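You operate a simulated robot arm through the tools that you are given. There is no shell and no other tool. Be economical: measure what you need, move in short steps, check, and stop when the job is done.

Carry out the task below with a simulated robot arm. There is one attempt and no reset: what you move stays moved.

## Task
Change the crank winder's empty feed bobbin for the Thin one.
Fine: brake on first and leave it on; empty bobbin on tray N30; push the guide in; leave the others.

Only the result counts: the job must be done as asked and must still hold three seconds after the hand-in. Knocking over, shifting, dropping, spilling or breaking anything else fails it.

## Robot
A 6-joint arm with a two-finger parallel gripper, fixed in place. Base frame: the origin is at the foot of the arm, x ahead of it, y to its left, z up; the work surface is at about z = 78. Lengths are in cm, angles in rad, forces in N, time in s.
With the tool pointing down near the work surface it reaches from about 24 to 64 cm from the base axis. Its first joint turns from -1.152 to 1.152 rad. Payload 2.7 kg.
The tool frame sits at the grasp point between the pads (the TCP): z along the fingers, y along the line on which they close. The tips reach 2.3 cm beyond it. The gripper opens to 9.4 cm. The fingers are 3.8 cm wide and 1 cm thick; the gripper's body (5.4 by 9.6 cm) begins 3.9 cm behind the TCP.
Orientation is told as [roll, pitch, yaw] about the base's x, y, z axes, in that order, counted from this pose: with the fingers straight down and closing along the base's y, the tool's x points along the base's -x, its y along +y and its z along -z.

## Interface
- The arm moves only by the tool jog_arm. Its argument "targets" is one flat list of numbers, 6 for each row, row after row: the shift along the base's x, y, z in cm, then the turn, a rotation vector about the base's x, y, z in rad. In form: [x, y, z, wx, wy, wz, x, y, z, wx, wy, wz, ...]. A call has 1 to 8 rows; each row is the pose to reach, as a shift and turn from the pose commanded when the call began. "fingers" is the gripper command, from -1 (shut) to 1 (fully open), values between in proportion, set as the call begins (left out, the last holds). Each row takes 0.2 s and may step no farther than 5 cm and 0.15 rad from the row before; otherwise, or with a gripper value out of range, the whole call is refused. A pose out of reach is approached as far as the arm can. The call stops where the force on the tool passes 90 N (or 10 N more than at its start, if that is more) or the arm is blocked; 0.2 s more then pass. Each finger travels about 4.5 cm/s and halts on what it meets, pressing with about 31 N; the grip force reading is that of the motor and also rises with nothing between the fingers. The clock runs only during rows and for 0.2 s after the last one: add rows that repeat a pose to give the fingers time. The reply holds the time, the measured pose of the TCP, the force on the tool along the base axes, the opening and the grip force, in the units named above and with some noise, with the torque about the TCP (base axes, N m) and any sound that the robot's microphone picked up.
- Cameras (640 x 400 px; columns grow to the right, rows downward): "scene" is fixed at [5.31, -42.17, 139.61]; the picture's right is [0.90, -0.43, 0.00], its down [-0.27, -0.58, -0.77] and it looks along [0.33, 0.69, -0.64] (base axes); focal length 356 px, centre (320, 200). "wrist" rides on the gripper at [8.6, 1.6, -7.4] in the tool frame; the picture's right is [-0.18, 0.98, 0.00], its down [-0.58, -0.11, -0.81] and it looks along [-0.79, -0.15, 0.59] (tool axes); focal length 243 px, centre (320, 200). There is no depth. A picture from a camera that has moved, and an enlarged one, comes with that camera's place and axes in the base frame and with its lens.
- snapshot(camera): a new picture of that camera. It takes no simulated time.
- zoom(camera, box): a new picture of the part [left, top, right, bottom] of that camera's present view, enlarged. It takes no simulated time.
- sign_off(): hands the job in; it is judged then, once.

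Work in short steps. Places have to be worked out from the pictures, the camera data and where the tool is seen: move nearer, look again, correct. Check each grasp and each placing, and mend what went wrong. You have 120 turns and 76 pictures in all, those below and enlarged ones among them. Open the gripper and draw the arm clear of the work before you hand the job in, unless the task says otherwise; then end with one line.

The tools are called after "Request:" by a JSON object that holds its "fn" and its "kwargs". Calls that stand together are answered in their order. jog_arm: Moves the arm, as the interface text tells. Its arguments: {"type":"object","properties":{"targets":{"type":"array","items":{"type":"number"}},"fingers":{"type":"number"}},"required":["targets"]} The other tools are called the same way: snapshot (camera) takes a picture; zoom (camera, box) takes an enlarged picture of a part of a camera's view; sign_off () hands the job in.

At the start:

```text
clock: 0.0
position: [33.08, 7.82, 101.8]
tcp_rot: [0.0, 0.0, -0.001]
ft_force: [0.7, 0.4, 1.5]
moment: [-0.01, 0.04, 0.0]
width: 9.41
grasp_force: 0.0
```

scene: 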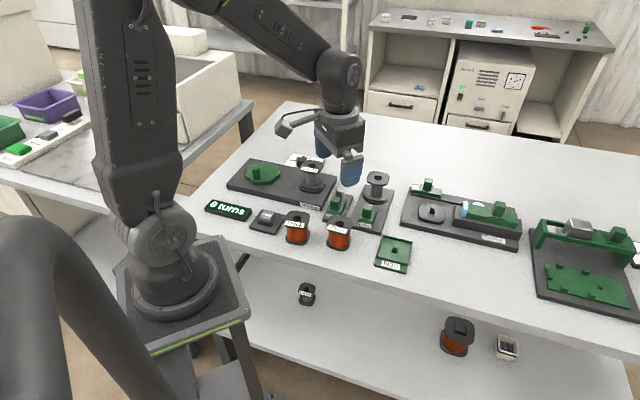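
wrist: 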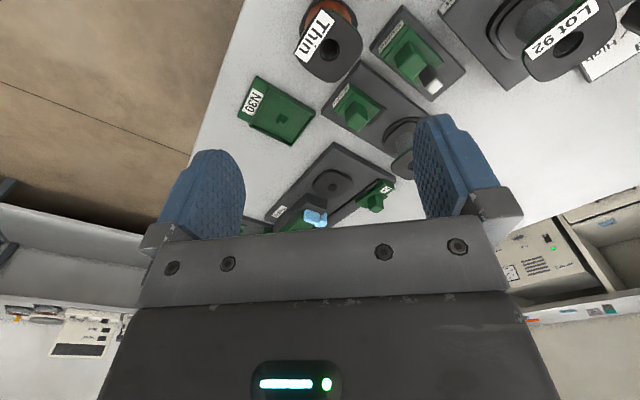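

I begin by enlarging the scene's work area to read labels.

Request:
{"fn": "zoom", "kwargs": {"camera": "scene", "box": [200, 140, 420, 280]}}

Request:
{"fn": "zoom", "kwargs": {"camera": "scene", "box": [380, 150, 640, 320]}}

Request:
{"fn": "zoom", "kwargs": {"camera": "wrist", "box": [200, 0, 640, 240]}}

```text
2.86 times, centred on (310, 210) of scene
camera zoom: at [5.31, -42.17, 139.61], right [0.9, -0.43, 0.0], down [-0.27, -0.58, -0.77], along [0.33, 0.69, -0.64], focal length 1017 px, centre (349, 171)
```

zoom: 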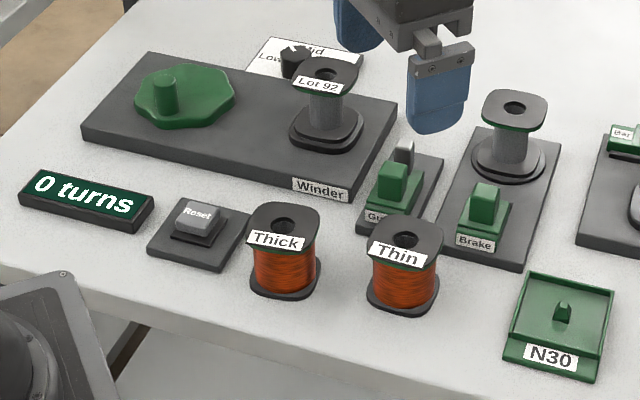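

```text
2.35 times, centred on (510, 235) of scene
camera zoom: at [5.31, -42.17, 139.61], right [0.9, -0.43, 0.0], down [-0.27, -0.58, -0.77], along [0.33, 0.69, -0.64], focal length 837 px, centre (-127, 118)
```

zoom: 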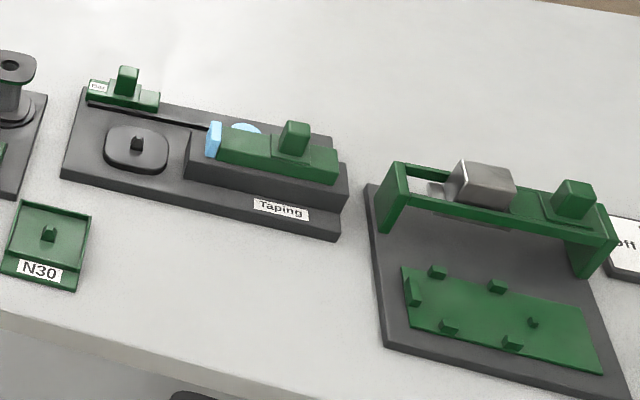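

```text
1.45 times, centred on (420, 120) of wrist
camera zoom: at [24.21, 9.56, 109.23], right [0.18, 0.98, 0.0], down [0.58, -0.11, 0.81], along [0.79, -0.15, -0.59], focal length 353 px, centre (174, 316)
```

zoom: 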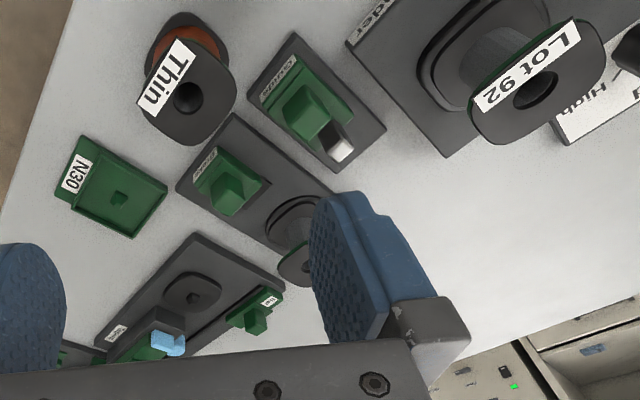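

The feed bobbin is the empty one on the "Brake" base, at about (50,17). I enlarge the wrist view to see the brake and guide details.

Request:
{"fn": "zoom", "kwargs": {"camera": "wrist", "box": [300, 0, 480, 150]}}

Request:
{"fn": "zoom", "kwargs": {"camera": "scene", "box": [310, 160, 420, 240]}}

```text
2.67 times, centred on (390, 75) of wrist
camera zoom: at [24.21, 9.56, 109.23], right [0.18, 0.98, 0.0], down [0.58, -0.11, 0.81], along [0.79, -0.15, -0.59], focal length 647 px, centre (133, 533)
```

zoom: 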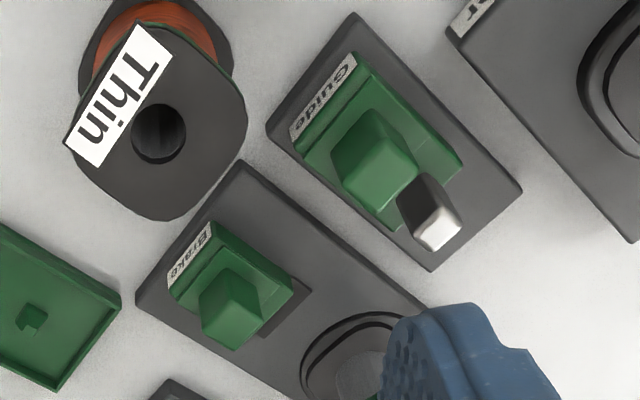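

```text
5.00 times, centred on (365, 200) of scene
camera zoom: at [5.31, -42.17, 139.61], right [0.9, -0.43, 0.0], down [-0.27, -0.58, -0.77], along [0.33, 0.69, -0.64], focal length 1779 px, centre (95, 200)
```

zoom: 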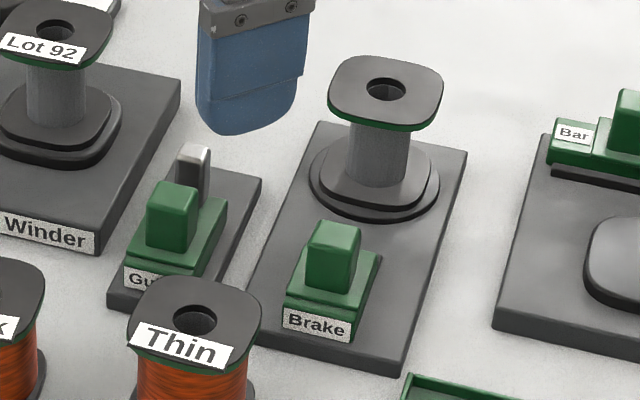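

The brake slides along its base's long axis (about 44° in x-y) toward the spindle. I turn the tool to +0.77 yaw and go above the brake knob at about (43.6,11), fingers half open.

Request:
{"fn": "jog_arm", "kwargs": {"targets": [1.5, 0.5, 0, 0, 0, 0.13, 3.5, 1, 0, 0, 0, 0.26, 5.5, 1.5, 0, 0, 0, 0.39, 7.5, 2, -1, 0, 0, 0.52, 9, 2.6, -3, 0, 0, 0.65, 9.5, 2.2, -7, 0, 0, 0.77, 9.5, 2.2, -7, 0, 0, 0.77], "fingers": 0.0}}

Request:
{"fn": "snapshot", "kwargs": {"camera": "wrist"}}

Request:
{"fn": "snapshot", "kwargs": {"camera": "scene"}}

```text
clock: 1.6
position: [42.48, 9.99, 94.76]
tcp_rot: [-0.002, 0.0, 0.771]
ft_force: [0.7, -0.1, -0.6]
moment: [0.01, -0.01, 0.03]
width: 4.72
grasp_force: 0.2
```

```text
68 pictures are left
camera wrist: at [34.98, 5.17, 102.29], right [-0.55, 0.83, 0.0], down [0.49, 0.33, 0.81], along [0.67, 0.45, -0.59], focal length 243 px, centre (320, 200)
```

wrist: 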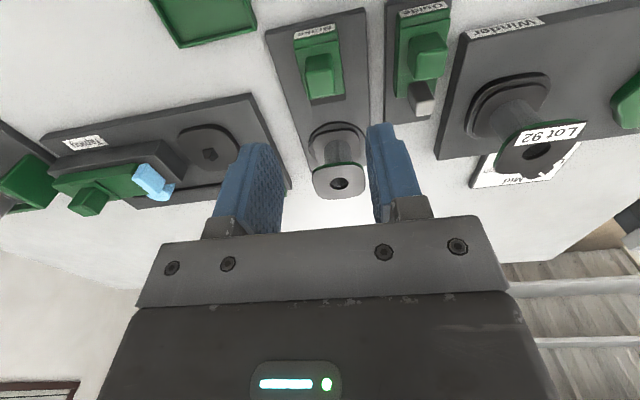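

```text
67 pictures are left
```

scene: 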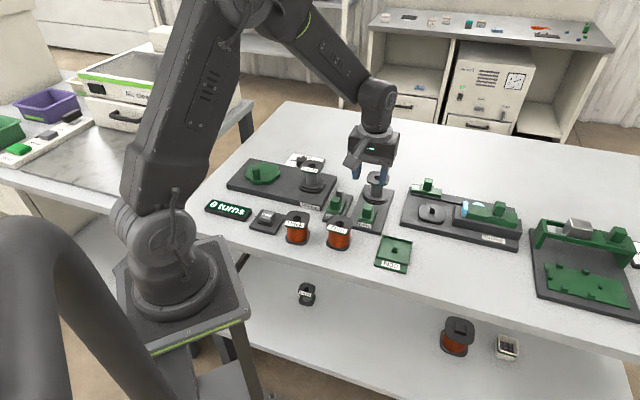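

The knob is seen at about (42.9,10.4), the spindle at (49.8,17.4), so the axis is at about 45°. I enlarge the brake and guide once.

Request:
{"fn": "zoom", "kwargs": {"camera": "wrist", "box": [260, 0, 460, 125]}}

Request:
{"fn": "zoom", "kwargs": {"camera": "scene", "box": [320, 165, 420, 235]}}

```text
3.20 times, centred on (360, 62) of wrist
camera zoom: at [34.98, 5.17, 102.29], right [-0.55, 0.83, 0.0], down [0.49, 0.33, 0.81], along [0.67, 0.45, -0.59], focal length 776 px, centre (192, 640)
```

zoom: 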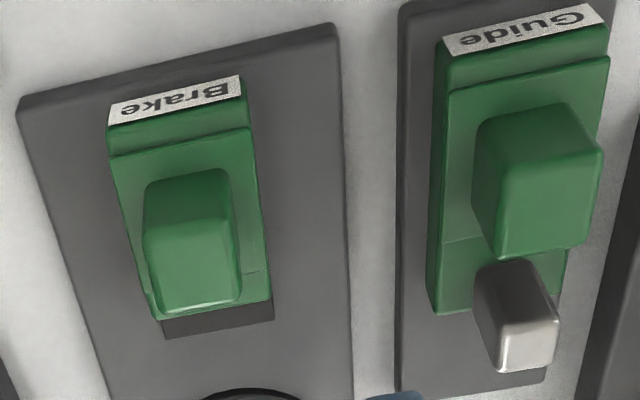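

```text
5.71 times, centred on (370, 200) of scene
camera zoom: at [5.31, -42.17, 139.61], right [0.9, -0.43, 0.0], down [-0.27, -0.58, -0.77], along [0.33, 0.69, -0.64], focal length 2033 px, centre (34, 200)
```

zoom: 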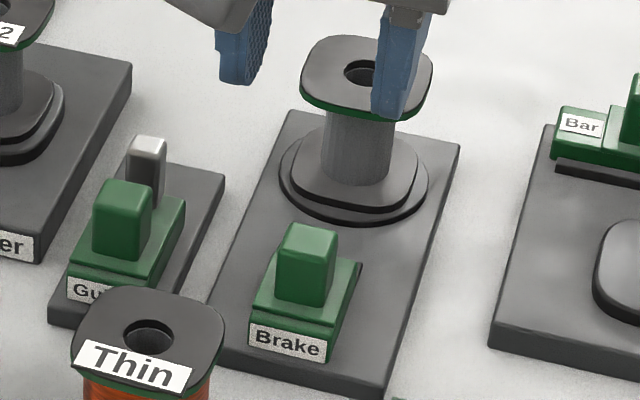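

I lower above the knob to check alignment before closing.

Request:
{"fn": "jog_arm", "kwargs": {"targets": [0.4, 0.5, -4, 0, 0, 0.01, 0.4, 0.5, -8, 0, 0, 0.01, 0.4, 0.5, -8, 0, 0, 0.01]}}

Request:
{"fn": "snapshot", "kwargs": {"camera": "wrist"}}

Request:
{"fn": "zoom", "kwargs": {"camera": "scene", "box": [310, 150, 430, 240]}}

```text
clock: 2.4
position: [42.76, 10.52, 86.69]
tcp_rot: [0.0, -0.001, 0.779]
ft_force: [-0.4, 0.2, 0.3]
moment: [0.01, 0.0, 0.0]
width: 4.71
grasp_force: 0.1
```

```text
64 pictures are left
camera wrist: at [35.37, 5.76, 94.24], right [-0.56, 0.83, 0.0], down [0.49, 0.33, 0.81], along [0.67, 0.45, -0.59], focal length 243 px, centre (320, 200)
```

wrist: 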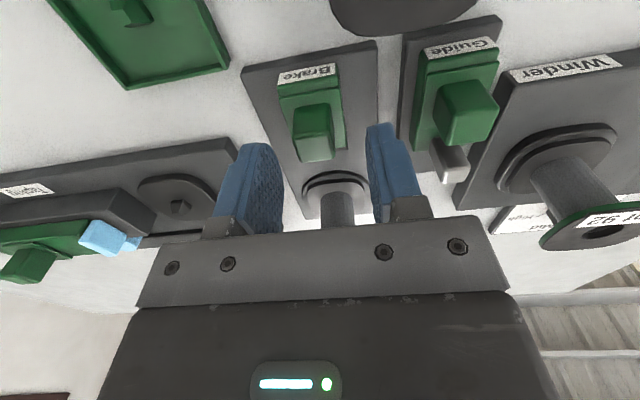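

```text
4.44 times, centred on (370, 195) of scene
camera zoom: at [5.31, -42.17, 139.61], right [0.9, -0.43, 0.0], down [-0.27, -0.58, -0.77], along [0.33, 0.69, -0.64], focal length 1581 px, centre (98, 222)
```

zoom: 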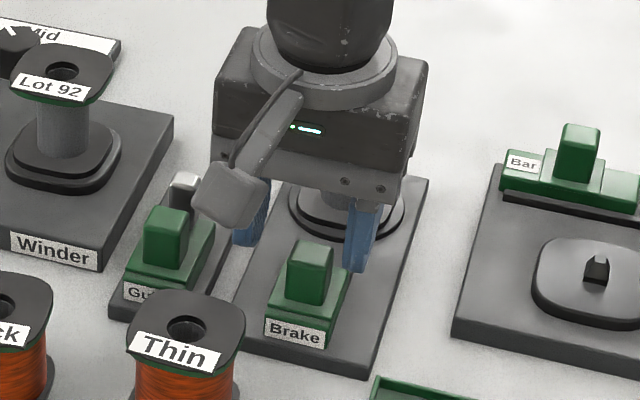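

The knob top is now placed at (43.8,11.1,82.9). I shift there, lower so the tips reach about 81.5, and close.

Request:
{"fn": "jog_arm", "kwargs": {"targets": [1, 0.6, 0, 0, 0, 0, 1, 0.6, -2.9, 0, 0, 0, 1, 0.6, -2.9, 0, 0, 0]}}

Request:
{"fn": "jog_arm", "kwargs": {"targets": [0, 0, 0, 0, 0, 0, 0, 0, 0, 0, 0, 0, 0, 0, 0, 0, 0, 0], "fingers": -1}}

Request:
{"fn": "zoom", "kwargs": {"camera": "scene", "box": [310, 150, 430, 240]}}

```text
clock: 3.2
position: [43.83, 11.08, 83.94]
tcp_rot: [-0.001, 0.0, 0.78]
ft_force: [-0.7, 0.9, 0.1]
moment: [0.01, 0.05, 0.02]
width: 4.7
grasp_force: 0.0
```

```text
clock: 4.0
position: [43.89, 11.01, 83.89]
tcp_rot: [-0.002, 0.001, 0.782]
ft_force: [3.2, -4.3, -4.5]
moment: [0.33, -0.08, 0.62]
width: 2.2
grasp_force: 45.2
```

```text
4.44 times, centred on (370, 195) of scene
camera zoom: at [5.32, -42.18, 139.61], right [0.9, -0.43, 0.0], down [-0.27, -0.58, -0.77], along [0.33, 0.69, -0.64], focal length 1581 px, centre (98, 222)
```

zoom: 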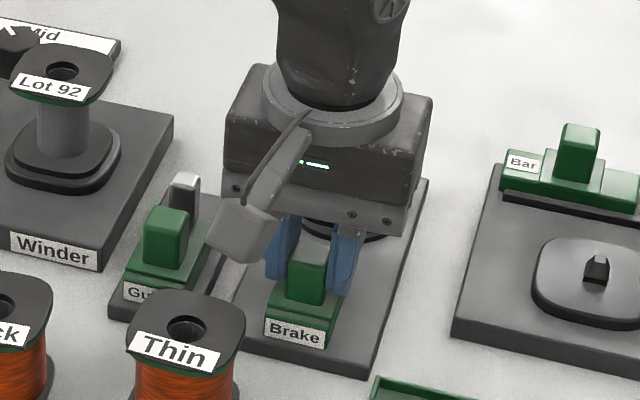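

The knob is gripped (2.2 wide). I draw it along +u in small steps, watching the force and sound.

Request:
{"fn": "jog_arm", "kwargs": {"targets": [0.35, 0.35, 0, 0, 0, 0, 0.7, 0.7, 0, 0, 0, 0]}}

```text
clock: 4.6
position: [44.69, 11.76, 83.88]
tcp_rot: [0.0, 0.001, 0.782]
ft_force: [-0.5, -3.3, 0.2]
moment: [0.36, -0.25, 1.04]
width: 2.22
grasp_force: 44.8
```

Request:
{"fn": "jog_arm", "kwargs": {"targets": [0.3, 0.3, 0, 0, 0, 0, 0.6, 0.6, 0, 0, 0, 0]}}

Request:
{"fn": "zoom", "kwargs": {"camera": "scene", "box": [310, 150, 430, 240]}}

```text
clock: 5.2
position: [45.19, 12.31, 83.96]
tcp_rot: [0.0, 0.001, 0.783]
ft_force: [-2.4, -1.2, 8.5]
moment: [-0.09, 0.34, 1.29]
width: 2.19
grasp_force: 44.5
```

```text
4.44 times, centred on (370, 195) of scene
camera zoom: at [5.3, -42.18, 139.61], right [0.9, -0.43, 0.0], down [-0.27, -0.58, -0.77], along [0.33, 0.69, -0.64], focal length 1581 px, centre (98, 222)
```

zoom: 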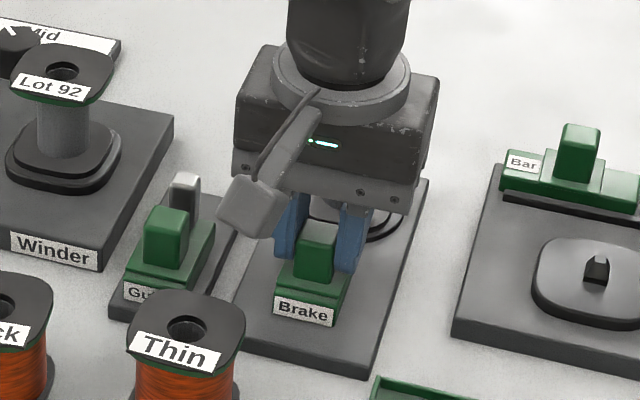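

The slider has moved about 1.8 cm with little force; I go on until it stops.

Request:
{"fn": "jog_arm", "kwargs": {"targets": [0.25, 0.25, 0, 0, 0, 0, 0.5, 0.5, 0, 0, 0, 0]}}

```text
clock: 5.8
position: [45.54, 12.66, 83.86]
tcp_rot: [0.003, 0.001, 0.78]
ft_force: [-14.8, -12.6, 18.6]
moment: [0.49, -0.75, 1.01]
width: 2.2
grasp_force: 44.7
```

Resistance has started (about 19 N against u). One more small push confirms the stop.

Request:
{"fn": "jog_arm", "kwargs": {"targets": [0.25, 0.25, 0, 0, 0, 0]}}

Request:
{"fn": "snapshot", "kwargs": {"camera": "wrist"}}

```text
clock: 6.2
position: [45.62, 12.87, 83.76]
tcp_rot: [0.004, 0.012, 0.78]
ft_force: [-22.4, -27.8, 26.2]
moment: [-0.67, 0.0, 0.97]
width: 2.21
grasp_force: 45.7
```

```text
60 pictures are left
camera wrist: at [38.33, 8.11, 91.36], right [-0.56, 0.83, 0.0], down [0.5, 0.33, 0.8], along [0.66, 0.45, -0.6], focal length 243 px, centre (320, 200)
```

wrist: 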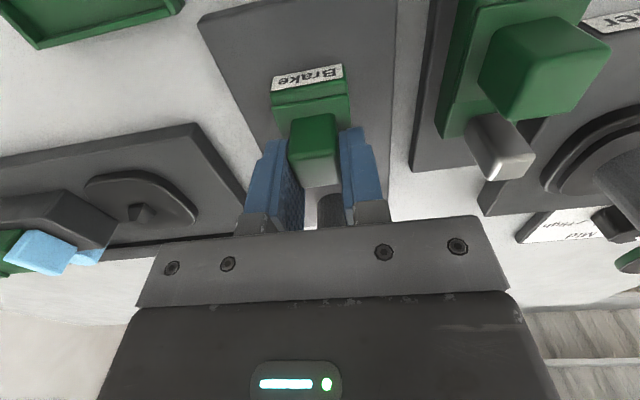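

The brake has reached its stop. I release and rise, then look.

Request:
{"fn": "jog_arm", "kwargs": {"targets": [0, 0, 0, 0, 0, 0, 0, 0, 0, 0, 0, 0], "fingers": 0}}

Request:
{"fn": "jog_arm", "kwargs": {"targets": [0, 0, 2.5, 0, 0, 0, -2, -2, 6, 0, 0, 0, -3, -3, 9, 0, 0, 0]}}

Request:
{"fn": "snapshot", "kwargs": {"camera": "wrist"}}

Request:
{"fn": "zoom", "kwargs": {"camera": "scene", "box": [310, 150, 430, 240]}}

```text
clock: 6.8
position: [45.96, 13.22, 83.73]
tcp_rot: [-0.001, -0.002, 0.781]
ft_force: [0.1, 0.4, -0.5]
moment: [0.0, 0.01, 0.01]
width: 4.7
grasp_force: 0.1
```

```text
clock: 7.6
position: [42.92, 9.93, 92.9]
tcp_rot: [0.0, 0.001, 0.781]
ft_force: [-0.7, -0.7, -0.5]
moment: [0.0, 0.01, 0.03]
width: 4.71
grasp_force: 0.1
```

```text
59 pictures are left
camera wrist: at [35.49, 5.21, 100.41], right [-0.56, 0.83, 0.0], down [0.49, 0.33, 0.81], along [0.67, 0.45, -0.59], focal length 243 px, centre (320, 200)
```

wrist: 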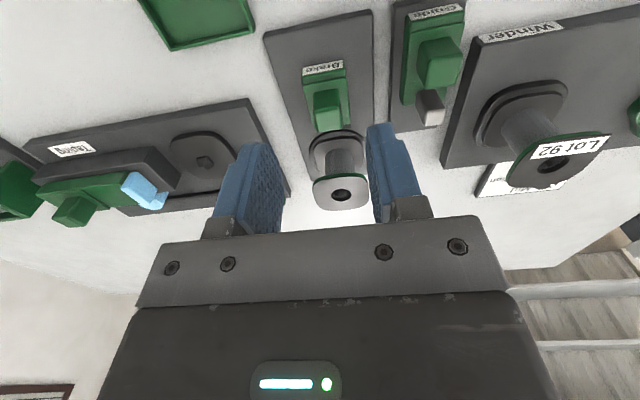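

```text
4.44 times, centred on (370, 195) of scene
camera zoom: at [5.31, -42.17, 139.61], right [0.9, -0.43, 0.0], down [-0.27, -0.58, -0.77], along [0.33, 0.69, -0.64], focal length 1581 px, centre (98, 222)
```

zoom: 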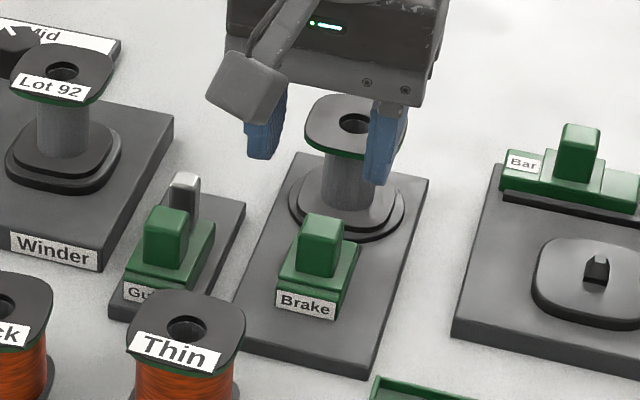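

The brake is seated against the turntable. Now above the feed bobbin at (49.8,17.4), fingers wide.

Request:
{"fn": "jog_arm", "kwargs": {"targets": [3.4, 3.7, 0, 0, 0, 0, 6.4, 7.3, -1, 0, 0, 0, 6.8, 7.4, -2, 0, 0, 0], "fingers": 0.8}}

Request:
{"fn": "snapshot", "kwargs": {"camera": "wrist"}}

Request:
{"fn": "zoom", "kwargs": {"camera": "scene", "box": [310, 130, 430, 220]}}

```text
refused: row 1 steps farther than a row can; nothing moved
```

```text
57 pictures are left
camera wrist: at [35.49, 5.21, 100.41], right [-0.56, 0.83, 0.0], down [0.49, 0.33, 0.81], along [0.67, 0.45, -0.59], focal length 243 px, centre (320, 200)
```

wrist: 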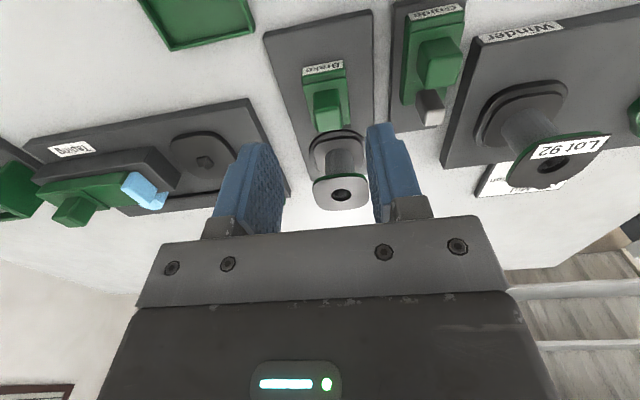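

```text
4.44 times, centred on (370, 175) of scene
camera zoom: at [5.31, -42.17, 139.61], right [0.9, -0.43, 0.0], down [-0.27, -0.58, -0.77], along [0.33, 0.69, -0.64], focal length 1581 px, centre (98, 311)
```

zoom: 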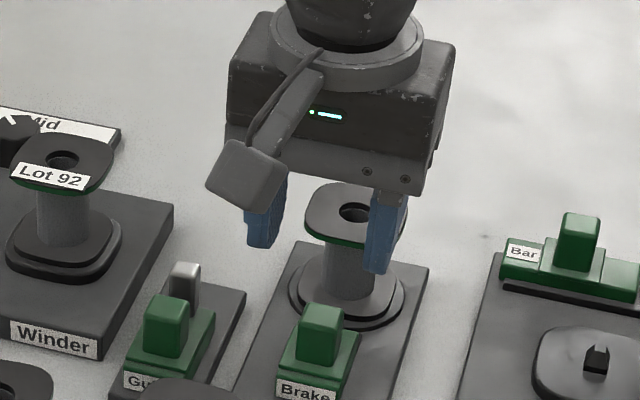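

The step was too long (refused); I repeat it in shorter rows.

Request:
{"fn": "jog_arm", "kwargs": {"targets": [2.4, 2.6, 0, 0, 0, 0, 4.8, 5.2, 0, 0, 0, 0, 6.8, 7.4, -1, 0, 0, 0, 6.8, 7.4, -2, 0, 0, 0], "fingers": 0.8}}

Request:
{"fn": "snapshot", "kwargs": {"camera": "wrist"}}

Request:
{"fn": "zoom", "kwargs": {"camera": "scene", "box": [310, 130, 430, 220]}}

```text
clock: 8.6
position: [49.82, 17.46, 90.77]
tcp_rot: [0.0, -0.001, 0.779]
ft_force: [-0.6, -0.3, -0.1]
moment: [0.02, 0.02, 0.01]
width: 8.44
grasp_force: 0.0
```

```text
55 pictures are left
camera wrist: at [42.36, 12.66, 98.29], right [-0.56, 0.83, 0.0], down [0.49, 0.33, 0.81], along [0.67, 0.45, -0.59], focal length 243 px, centre (320, 200)
```

wrist: 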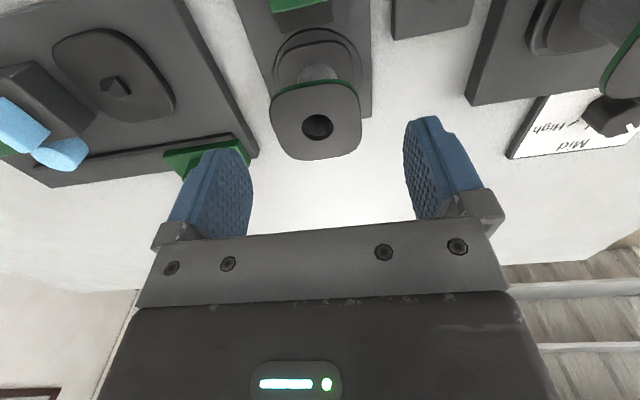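

```text
4.44 times, centred on (370, 175) of scene
camera zoom: at [5.31, -42.17, 139.61], right [0.9, -0.43, 0.0], down [-0.27, -0.58, -0.77], along [0.33, 0.69, -0.64], focal length 1581 px, centre (98, 311)
```

zoom: 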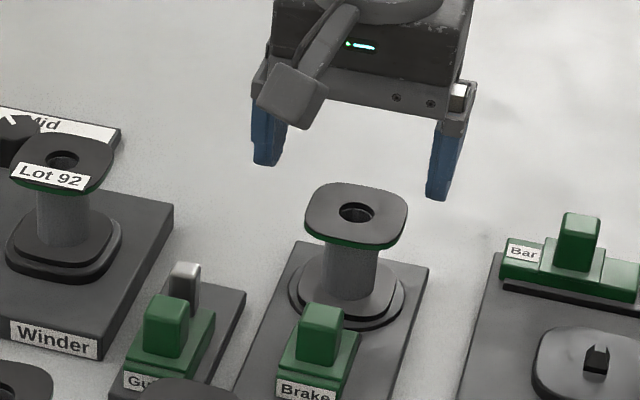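

Both views put the bobbin hole at about (50.25,17.8), top z≈85.7. I correct, lower to z≈84.6 and close.

Request:
{"fn": "jog_arm", "kwargs": {"targets": [0.43, 0.35, -2, 0, 0, 0.005, 0.43, 0.35, -4.5, 0, 0, 0.005, 0.43, 0.35, -6.1, 0, 0, 0.005, 0.43, 0.35, -6.1, 0, 0, 0.005]}}

Request:
{"fn": "jog_arm", "kwargs": {"targets": [0, 0, 0, 0, 0, 0, 0, 0, 0, 0, 0, 0, 0, 0, 0, 0, 0, 0], "fingers": -1}}

Request:
{"fn": "snapshot", "kwargs": {"camera": "wrist"}}

Request:
{"fn": "zoom", "kwargs": {"camera": "scene", "box": [310, 130, 430, 220]}}

```text
clock: 9.6
position: [50.08, 17.95, 84.7]
tcp_rot: [0.0, 0.0, 0.787]
ft_force: [-0.6, 0.2, 0.1]
moment: [0.0, 0.0, -0.02]
width: 8.48
grasp_force: 0.0
```

```text
clock: 10.4
position: [50.08, 17.95, 84.78]
tcp_rot: [0.0, -0.002, 0.785]
ft_force: [2.7, -3.1, 2.0]
moment: [-0.07, -0.02, 0.01]
width: 5.44
grasp_force: 31.6
```

```text
53 pictures are left
camera wrist: at [42.7, 13.09, 92.22], right [-0.56, 0.83, 0.0], down [0.49, 0.33, 0.81], along [0.67, 0.46, -0.59], focal length 243 px, centre (320, 200)
```

wrist: 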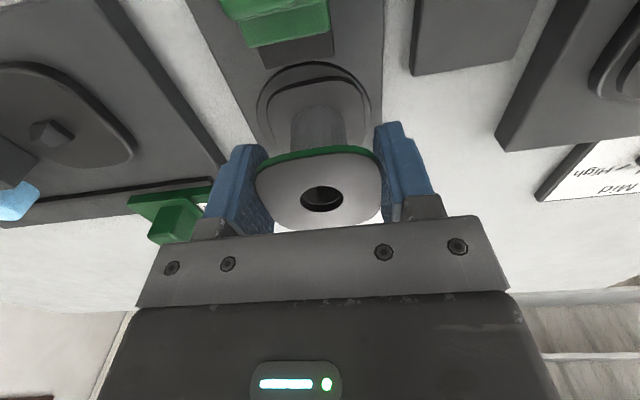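

```text
4.44 times, centred on (370, 175) of scene
camera zoom: at [5.31, -42.18, 139.61], right [0.9, -0.43, 0.0], down [-0.27, -0.58, -0.77], along [0.33, 0.69, -0.64], focal length 1581 px, centre (98, 311)
```

zoom: 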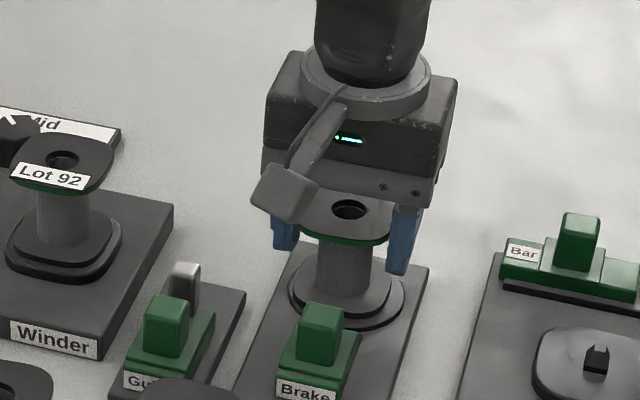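

Grasped (5.44 wide) and centred, but it was drawn about 0.3 cm sideways; I shift back by that to relieve the spindle, then lift straight up.

Request:
{"fn": "jog_arm", "kwargs": {"targets": [0.2, -0.2, 0, 0, 0, 0, 0.2, -0.2, 0.5, 0, 0, 0, 0.2, -0.2, 1.2, 0, 0, 0]}}

Request:
{"fn": "zoom", "kwargs": {"camera": "scene", "box": [310, 130, 430, 220]}}

```text
clock: 11.2
position: [50.25, 17.88, 85.97]
tcp_rot: [0.001, 0.0, 0.786]
ft_force: [0.8, -0.2, -0.3]
moment: [0.02, -0.01, 0.02]
width: 5.63
grasp_force: 0.0
```

```text
4.44 times, centred on (370, 175) of scene
camera zoom: at [5.31, -42.17, 139.61], right [0.9, -0.43, 0.0], down [-0.27, -0.58, -0.77], along [0.33, 0.69, -0.64], focal length 1581 px, centre (98, 311)
```

zoom: 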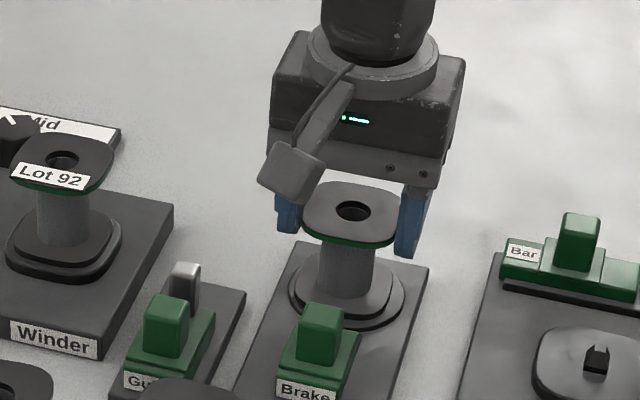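

The grip reads zero and the bobbin didn't come along; I wait a moment with the shut command to see what the fingers do.

Request:
{"fn": "jog_arm", "kwargs": {"targets": [0, 0, 0, 0, 0, 0], "fingers": -1}}

Request:
{"fn": "snapshot", "kwargs": {"camera": "wrist"}}

```text
clock: 11.6
position: [50.31, 17.82, 86.11]
tcp_rot: [0.0, 0.0, 0.784]
ft_force: [0.3, -0.8, 1.9]
moment: [-0.02, 0.0, -0.02]
width: 5.47
grasp_force: 31.0
```

```text
50 pictures are left
camera wrist: at [42.89, 12.97, 93.48], right [-0.56, 0.83, 0.0], down [0.49, 0.33, 0.81], along [0.67, 0.46, -0.59], focal length 243 px, centre (320, 200)
```

wrist: 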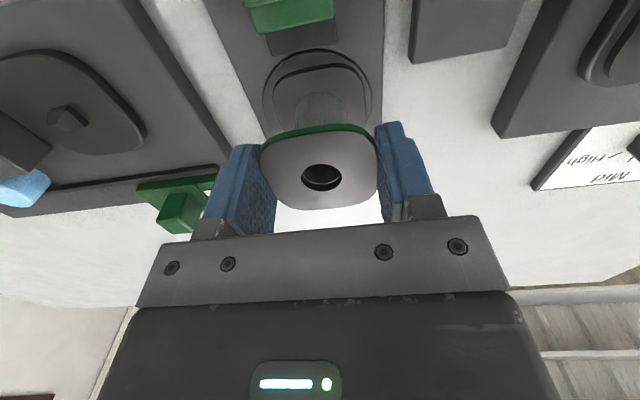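

It is gripped again (31 N). I test a small lift and read the force.

Request:
{"fn": "jog_arm", "kwargs": {"targets": [0, 0, 0.3, 0, 0, 0, 0, 0, 0.6, 0, 0, 0], "fingers": -1}}

Request:
{"fn": "zoom", "kwargs": {"camera": "scene", "box": [310, 130, 430, 220]}}

```text
clock: 12.2
position: [50.27, 17.74, 86.59]
tcp_rot: [0.001, 0.001, 0.786]
ft_force: [0.7, -0.2, -0.9]
moment: [-0.02, 0.0, -0.02]
width: 5.45
grasp_force: 30.5
```

```text
4.44 times, centred on (370, 175) of scene
camera zoom: at [5.31, -42.17, 139.61], right [0.9, -0.43, 0.0], down [-0.27, -0.58, -0.77], along [0.33, 0.69, -0.64], focal length 1581 px, centre (98, 311)
```

zoom: 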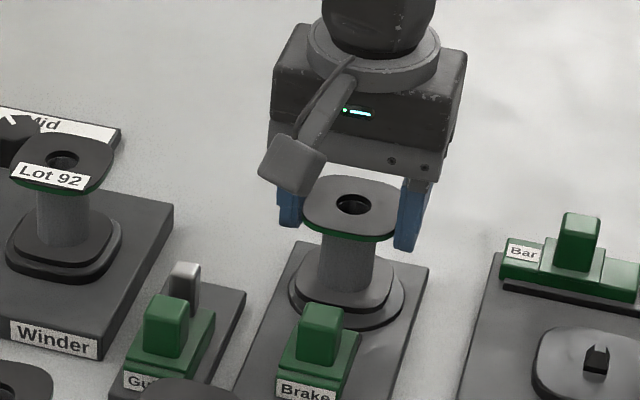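

It now rises with the gripper. I continue lifting to clear the spindle.

Request:
{"fn": "jog_arm", "kwargs": {"targets": [0, 0, 0.8, 0, 0, 0, 0, 0, 1.6, 0, 0, 0, 0, 0, 2.6, 0, 0, 0, 0, 0, 4, 0, 0, 0, 0, 0, 6, 0, 0, 0, 0, 0, 8, 0, 0, 0], "fingers": -1}}

Request:
{"fn": "snapshot", "kwargs": {"camera": "scene"}}

Request:
{"fn": "snapshot", "kwargs": {"camera": "wrist"}}

```text
clock: 13.6
position: [50.29, 18.01, 94.38]
tcp_rot: [0.001, 0.001, 0.785]
ft_force: [-0.8, -0.7, -1.0]
moment: [0.01, -0.02, 0.02]
width: 5.44
grasp_force: 30.9
```

```text
48 pictures are left
```

scene: 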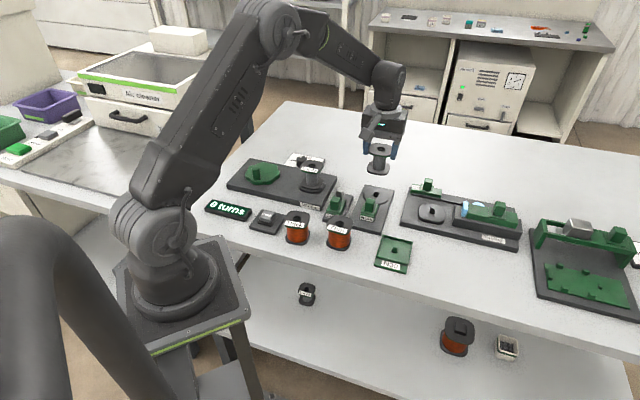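

```text
47 pictures are left
camera wrist: at [42.95, 13.08, 101.89], right [-0.56, 0.83, 0.0], down [0.49, 0.33, 0.81], along [0.67, 0.46, -0.59], focal length 243 px, centre (320, 200)
```

wrist: 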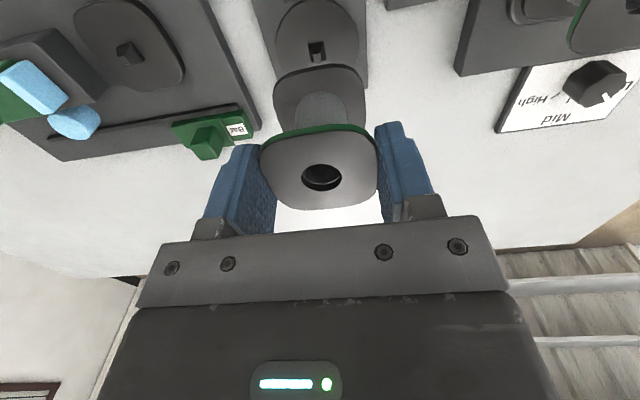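

The bobbin is free. I enlarge the bare spindle and the N30 tray to place their pegs.

Request:
{"fn": "zoom", "kwargs": {"camera": "scene", "box": [340, 180, 430, 280]}}

Request:
{"fn": "zoom", "kwargs": {"camera": "wrist", "box": [240, 0, 400, 100]}}

```text
4.00 times, centred on (385, 230) of scene
camera zoom: at [5.31, -42.17, 139.61], right [0.9, -0.43, 0.0], down [-0.27, -0.58, -0.77], along [0.33, 0.69, -0.64], focal length 1423 px, centre (60, 80)
```

zoom: 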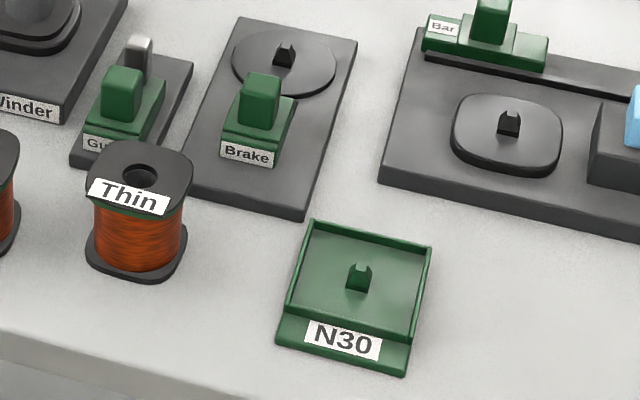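

```text
4.00 times, centred on (320, 50) of wrist
camera zoom: at [42.95, 13.08, 101.89], right [-0.56, 0.83, 0.0], down [0.49, 0.33, 0.81], along [0.67, 0.46, -0.59], focal length 970 px, centre (320, 800)
```

zoom: 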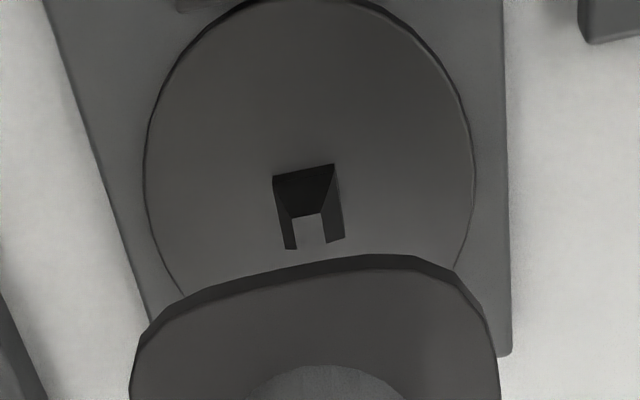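

The bobbin sits centred on the TCP axis; spindle confirmed at about (50.35,17.8). N30's peg is estimated at (44.4,-0.4). I carry the bobbin over it at this height and look.

Request:
{"fn": "jog_arm", "kwargs": {"targets": [-1, -3.5, 0, 0, 0, 0, -2.2, -7.3, 0, 0, 0, 0, -3.4, -11, 0, 0, 0, 0, -4.6, -14.7, 0, 0, 0, 0, -5.9, -18.2, 0, 0, 0, 0, -5.9, -18.2, 0, 0, 0, 0], "fingers": -1}}

Request:
{"fn": "snapshot", "kwargs": {"camera": "wrist"}}

Request:
{"fn": "zoom", "kwargs": {"camera": "scene", "box": [330, 160, 470, 280]}}

```text
clock: 15.0
position: [44.46, -0.45, 94.54]
tcp_rot: [0.0, 0.001, 0.786]
ft_force: [-0.5, 0.3, -0.4]
moment: [0.01, 0.02, -0.04]
width: 5.44
grasp_force: 30.6
```

```text
44 pictures are left
camera wrist: at [37.09, -5.32, 102.04], right [-0.56, 0.83, 0.0], down [0.49, 0.33, 0.81], along [0.67, 0.46, -0.59], focal length 243 px, centre (320, 200)
```

wrist: 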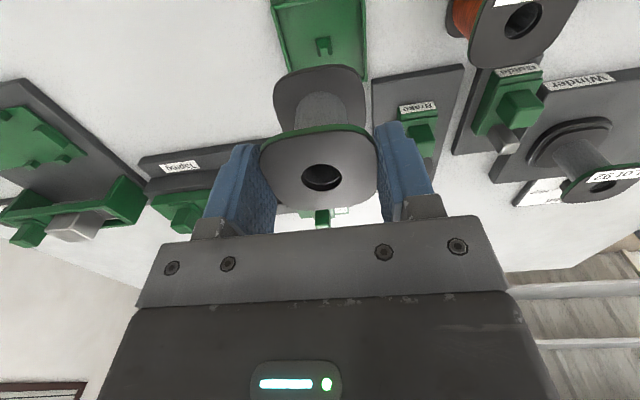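

```text
3.33 times, centred on (400, 220) of scene
camera zoom: at [5.31, -42.18, 139.61], right [0.9, -0.43, 0.0], down [-0.27, -0.58, -0.77], along [0.33, 0.69, -0.64], focal length 1186 px, centre (53, 133)
```

zoom: 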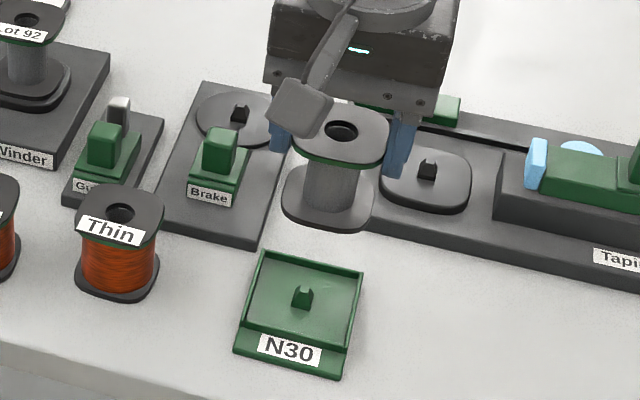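

I enlarge the peg as seen from the wrist to measure the offset.

Request:
{"fn": "zoom", "kwargs": {"camera": "wrist", "box": [260, 0, 390, 80]}}

```text
4.92 times, centred on (325, 40) of wrist
camera zoom: at [37.09, -5.32, 102.04], right [-0.56, 0.83, 0.0], down [0.49, 0.33, 0.81], along [0.67, 0.46, -0.59], focal length 1194 px, centre (295, 988)
```

zoom: 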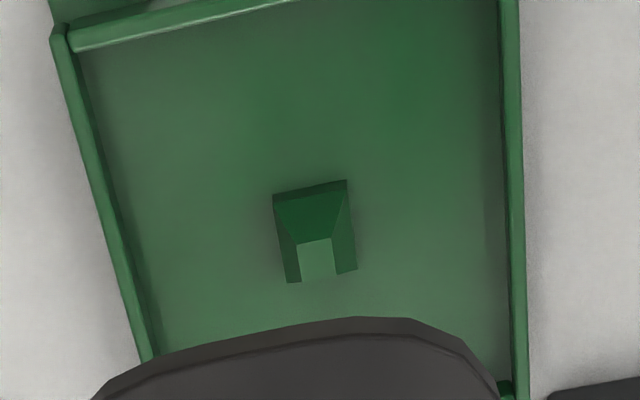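

The tray peg's top lies about 0.45 cm to the n side of the bobbin axis. I correct by (-0.15,+0.48) and lower to just above the peg.

Request:
{"fn": "jog_arm", "kwargs": {"targets": [-0.15, 0.48, -1, 0, 0, 0, -0.15, 0.48, -4, 0, 0, 0, -0.15, 0.48, -7, 0, 0, 0, -0.15, 0.48, -7, 0, 0, 0], "fingers": -1}}

Request:
{"fn": "zoom", "kwargs": {"camera": "scene", "box": [340, 190, 450, 280]}}

Request:
{"fn": "snapshot", "kwargs": {"camera": "wrist"}}

```text
clock: 16.0
position: [44.53, 0.05, 87.5]
tcp_rot: [0.001, 0.0, 0.785]
ft_force: [0.9, 0.7, 0.4]
moment: [0.02, -0.04, 0.0]
width: 5.47
grasp_force: 30.7
```

```text
4.44 times, centred on (395, 235) of scene
camera zoom: at [5.31, -42.17, 139.61], right [0.9, -0.43, 0.0], down [-0.27, -0.58, -0.77], along [0.33, 0.69, -0.64], focal length 1581 px, centre (-13, 44)
```

zoom: 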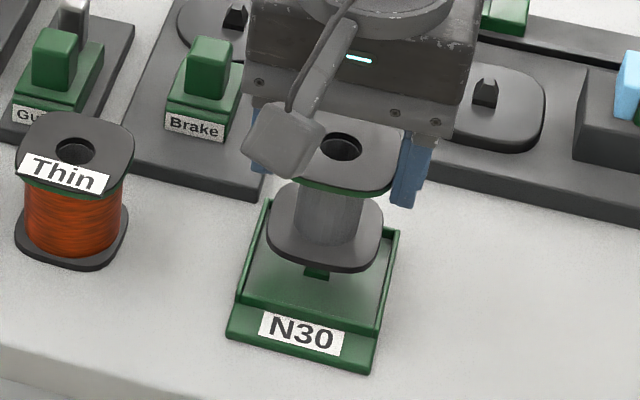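

```text
40 pictures are left
camera wrist: at [37.04, -4.78, 95.03], right [-0.56, 0.83, 0.0], down [0.49, 0.33, 0.81], along [0.67, 0.46, -0.59], focal length 243 px, centre (320, 200)
```

wrist: 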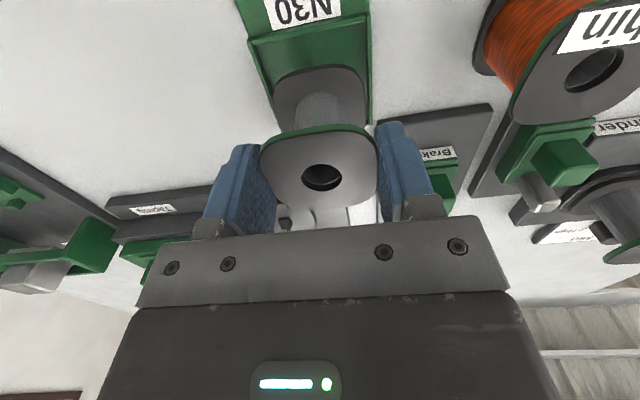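

The bobbin sits over the tray centrally from both views (within ~0.2 cm). I nudge by (-0.1,+0.05) and lower with small steps.

Request:
{"fn": "jog_arm", "kwargs": {"targets": [-0.1, 0.05, -0.6, 0, 0, 0, -0.1, 0.05, -1.2, 0, 0, 0, -0.1, 0.05, -1.7, 0, 0, 0, -0.1, 0.05, -2.2, 0, 0, 0], "fingers": -1}}

Request:
{"fn": "zoom", "kwargs": {"camera": "scene", "box": [340, 190, 450, 280]}}

```text
clock: 17.0
position: [44.21, 0.15, 85.32]
tcp_rot: [-0.001, 0.0, 0.786]
ft_force: [1.1, -2.0, 0.3]
moment: [-0.18, -0.1, -0.03]
width: 5.44
grasp_force: 31.1
```

```text
4.44 times, centred on (395, 235) of scene
camera zoom: at [5.31, -42.18, 139.61], right [0.9, -0.43, 0.0], down [-0.27, -0.58, -0.77], along [0.33, 0.69, -0.64], focal length 1581 px, centre (-13, 44)
```

zoom: 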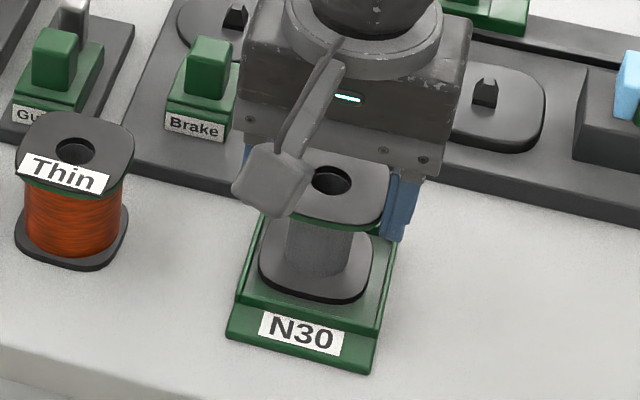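

The peg has begun to enter the hole with little side force; I lower further until it bears on the floor.

Request:
{"fn": "jog_arm", "kwargs": {"targets": [0, 0, -0.3, 0, 0, 0, 0, 0, -0.6, 0, 0, 0], "fingers": -1}}

```text
clock: 17.6
position: [44.33, 0.13, 85.02]
tcp_rot: [0.0, -0.001, 0.786]
ft_force: [-10.7, -1.3, 27.0]
moment: [0.05, 0.3, 0.05]
width: 5.47
grasp_force: 30.9
```

27 N upward at z≈85.0: I check whether that's the floor or the peg's edge.

Request:
{"fn": "zoom", "kwargs": {"camera": "scene", "box": [350, 210, 430, 270]}}

Request:
{"fn": "snapshot", "kwargs": {"camera": "wrist"}}

```text
6.67 times, centred on (390, 240) of scene
camera zoom: at [5.25, -42.18, 139.61], right [0.9, -0.43, 0.0], down [-0.27, -0.58, -0.77], along [0.33, 0.69, -0.64], focal length 2372 px, centre (-147, -67)
```

zoom: 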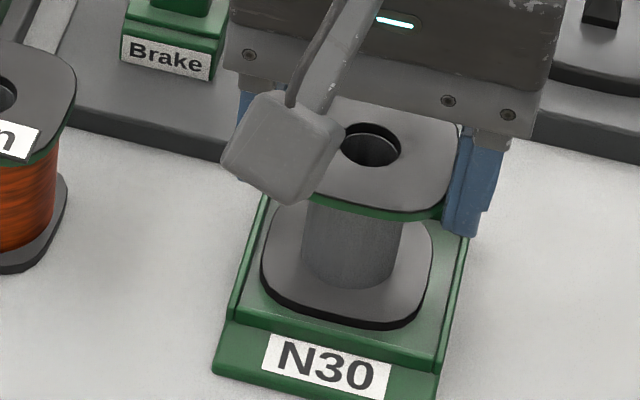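

```text
37 pictures are left
camera wrist: at [36.87, -4.78, 92.44], right [-0.56, 0.83, 0.0], down [0.49, 0.33, 0.81], along [0.67, 0.46, -0.59], focal length 243 px, centre (320, 200)
```

wrist: 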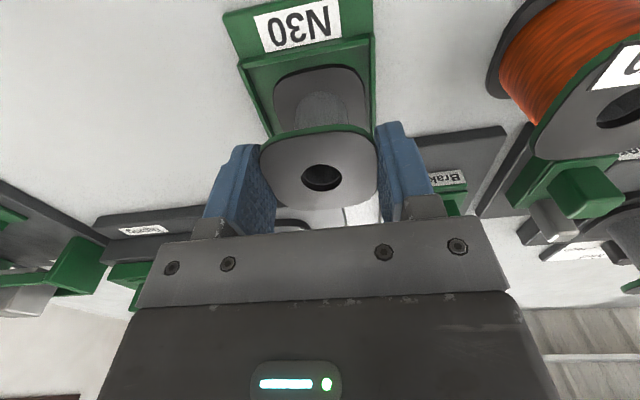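

The side force (−10.7 N in x) hints the peg chamfer presses the hole's edge. I ease off, shift 0.2 in −x and lower again.

Request:
{"fn": "jog_arm", "kwargs": {"targets": [0, 0, 0.5, 0, 0, 0, -0.2, 0, 0.5, 0, 0, 0, -0.2, 0, 0.2, 0, 0, 0, -0.2, 0, 0, 0, 0, 0], "fingers": -1}}

```text
clock: 18.6
position: [44.19, -0.01, 84.95]
tcp_rot: [-0.003, -0.003, 0.786]
ft_force: [-0.3, -6.3, 31.9]
moment: [-0.14, 0.23, -0.01]
width: 5.45
grasp_force: 30.6
```

Now the force is nearly all vertical at the same height, so it bears on the floor. I ease up a little, open and look.

Request:
{"fn": "jog_arm", "kwargs": {"targets": [0, 0, 0.25, 0, 0, 0], "fingers": -1}}

Request:
{"fn": "jog_arm", "kwargs": {"targets": [0, 0, 0, 0, 0, 0, 0, 0, 0, 0, 0, 0], "fingers": 0.5}}

Request:
{"fn": "jog_arm", "kwargs": {"targets": [0, 0, 3, 0, 0, 0, 0, 0, 7, 0, 0, 0, -1, 1, 10, 0, 0, 0]}}

Request:
{"fn": "zoom", "kwargs": {"camera": "scene", "box": [350, 210, 430, 270]}}

Request:
{"fn": "snapshot", "kwargs": {"camera": "wrist"}}

```text
clock: 19.0
position: [44.15, -0.0, 84.97]
tcp_rot: [-0.004, -0.004, 0.784]
ft_force: [7.4, -8.9, 13.4]
moment: [-0.3, -0.55, -0.09]
width: 5.43
grasp_force: 30.9
```

```text
clock: 19.6
position: [43.88, 0.07, 84.8]
tcp_rot: [0.003, 0.003, 0.785]
ft_force: [-0.3, -0.6, 0.7]
moment: [-0.02, 0.02, -0.02]
width: 7.05
grasp_force: 0.1
```

```text
clock: 20.4
position: [43.09, 0.88, 95.14]
tcp_rot: [-0.001, 0.0, 0.784]
ft_force: [0.9, -0.3, 0.0]
moment: [0.0, -0.03, 0.0]
width: 7.05
grasp_force: 0.0
```

```text
6.67 times, centred on (390, 240) of scene
camera zoom: at [5.31, -42.17, 139.61], right [0.9, -0.43, 0.0], down [-0.27, -0.58, -0.77], along [0.33, 0.69, -0.64], focal length 2372 px, centre (-147, -67)
```

zoom: 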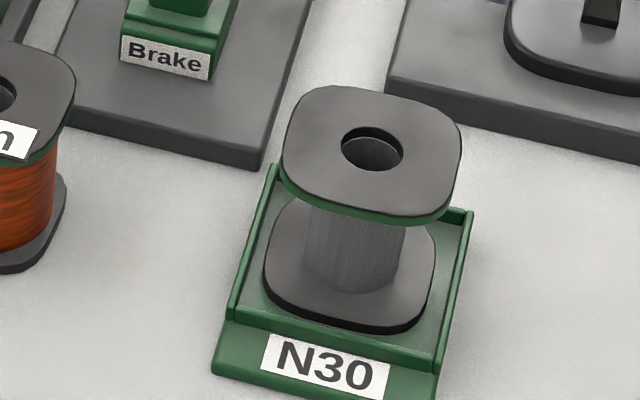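

```text
35 pictures are left
camera wrist: at [35.6, -3.98, 102.6], right [-0.56, 0.83, 0.0], down [0.49, 0.33, 0.81], along [0.67, 0.46, -0.59], focal length 243 px, centre (320, 200)
```

wrist: 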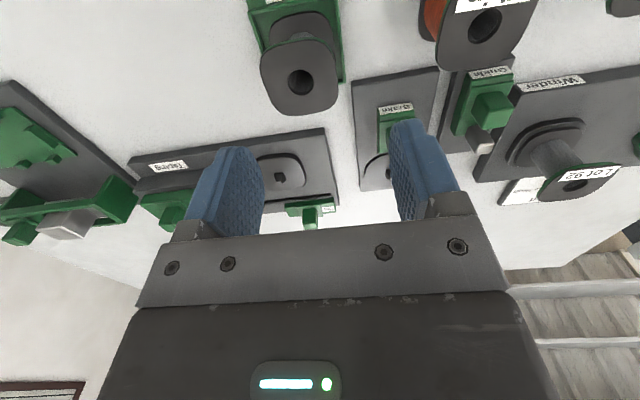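

The empty bobbin stands upright and centred in N30. Next I move above the Thin bobbin, about (34.4,8.4), and look.

Request:
{"fn": "jog_arm", "kwargs": {"targets": [-2.9, 2.5, 0, 0, 0, 0, -5.8, 5, 0, 0, 0, 0, -8.7, 7.5, 0, 0, 0, 0, -8.7, 7.5, -1, 0, 0, 0], "fingers": 0.6}}

Request:
{"fn": "snapshot", "kwargs": {"camera": "wrist"}}

Request:
{"fn": "zoom", "kwargs": {"camera": "scene", "box": [270, 170, 390, 260]}}

```text
clock: 21.4
position: [34.39, 8.61, 93.94]
tcp_rot: [0.0, 0.0, 0.786]
ft_force: [0.1, 0.9, 1.3]
moment: [0.03, 0.01, 0.0]
width: 7.5
grasp_force: 0.0
```

```text
34 pictures are left
camera wrist: at [26.93, 3.72, 101.5], right [-0.56, 0.83, 0.0], down [0.49, 0.33, 0.81], along [0.67, 0.46, -0.59], focal length 243 px, centre (320, 200)
```

wrist: 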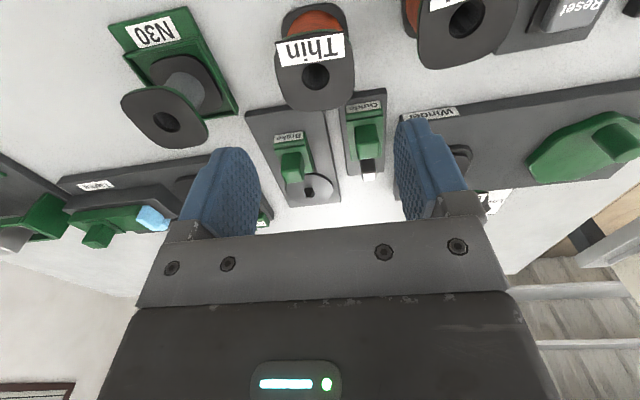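

```text
4.44 times, centred on (330, 215) of scene
camera zoom: at [5.31, -42.17, 139.61], right [0.9, -0.43, 0.0], down [-0.27, -0.58, -0.77], along [0.33, 0.69, -0.64], focal length 1581 px, centre (276, 133)
```

zoom: 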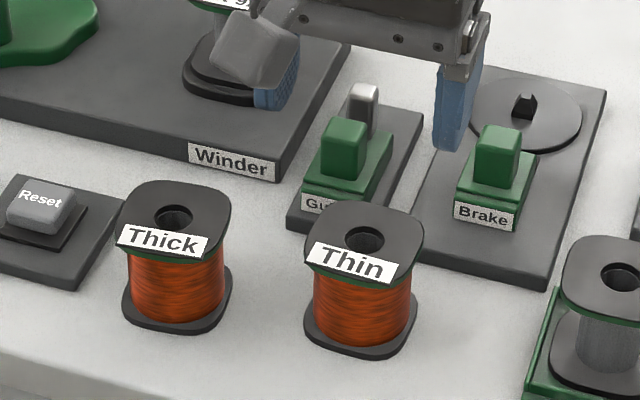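

Thin's hole is at (34.6,8.45), top ≈83.9, its flange turned about −0.08 from the tool. I align, lower to TCP 84.2 and check before closing.

Request:
{"fn": "jog_arm", "kwargs": {"targets": [0.22, -0.16, -3, 0, 0, -0.08, 0.22, -0.16, -6, 0, 0, -0.08, 0.22, -0.16, -8, 0, 0, -0.08, 0.22, -0.16, -9.7, 0, 0, -0.08, 0.22, -0.16, -9.7, 0, 0, -0.08], "fingers": 0.6}}

Request:
{"fn": "snapshot", "kwargs": {"camera": "wrist"}}

```text
clock: 22.6
position: [34.53, 8.33, 84.26]
tcp_rot: [0.0, 0.0, 0.704]
ft_force: [-0.5, 0.0, 0.0]
moment: [0.03, 0.0, 0.0]
width: 7.52
grasp_force: 0.0
```

```text
32 pictures are left
camera wrist: at [26.79, 4.14, 91.74], right [-0.5, 0.87, 0.0], down [0.51, 0.29, 0.81], along [0.7, 0.4, -0.59], focal length 243 px, centre (320, 200)
```

wrist: 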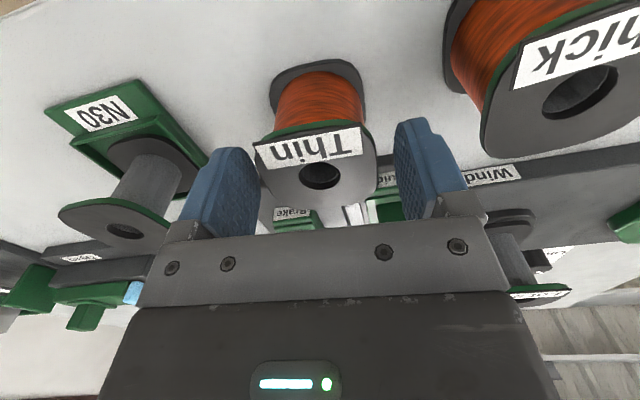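

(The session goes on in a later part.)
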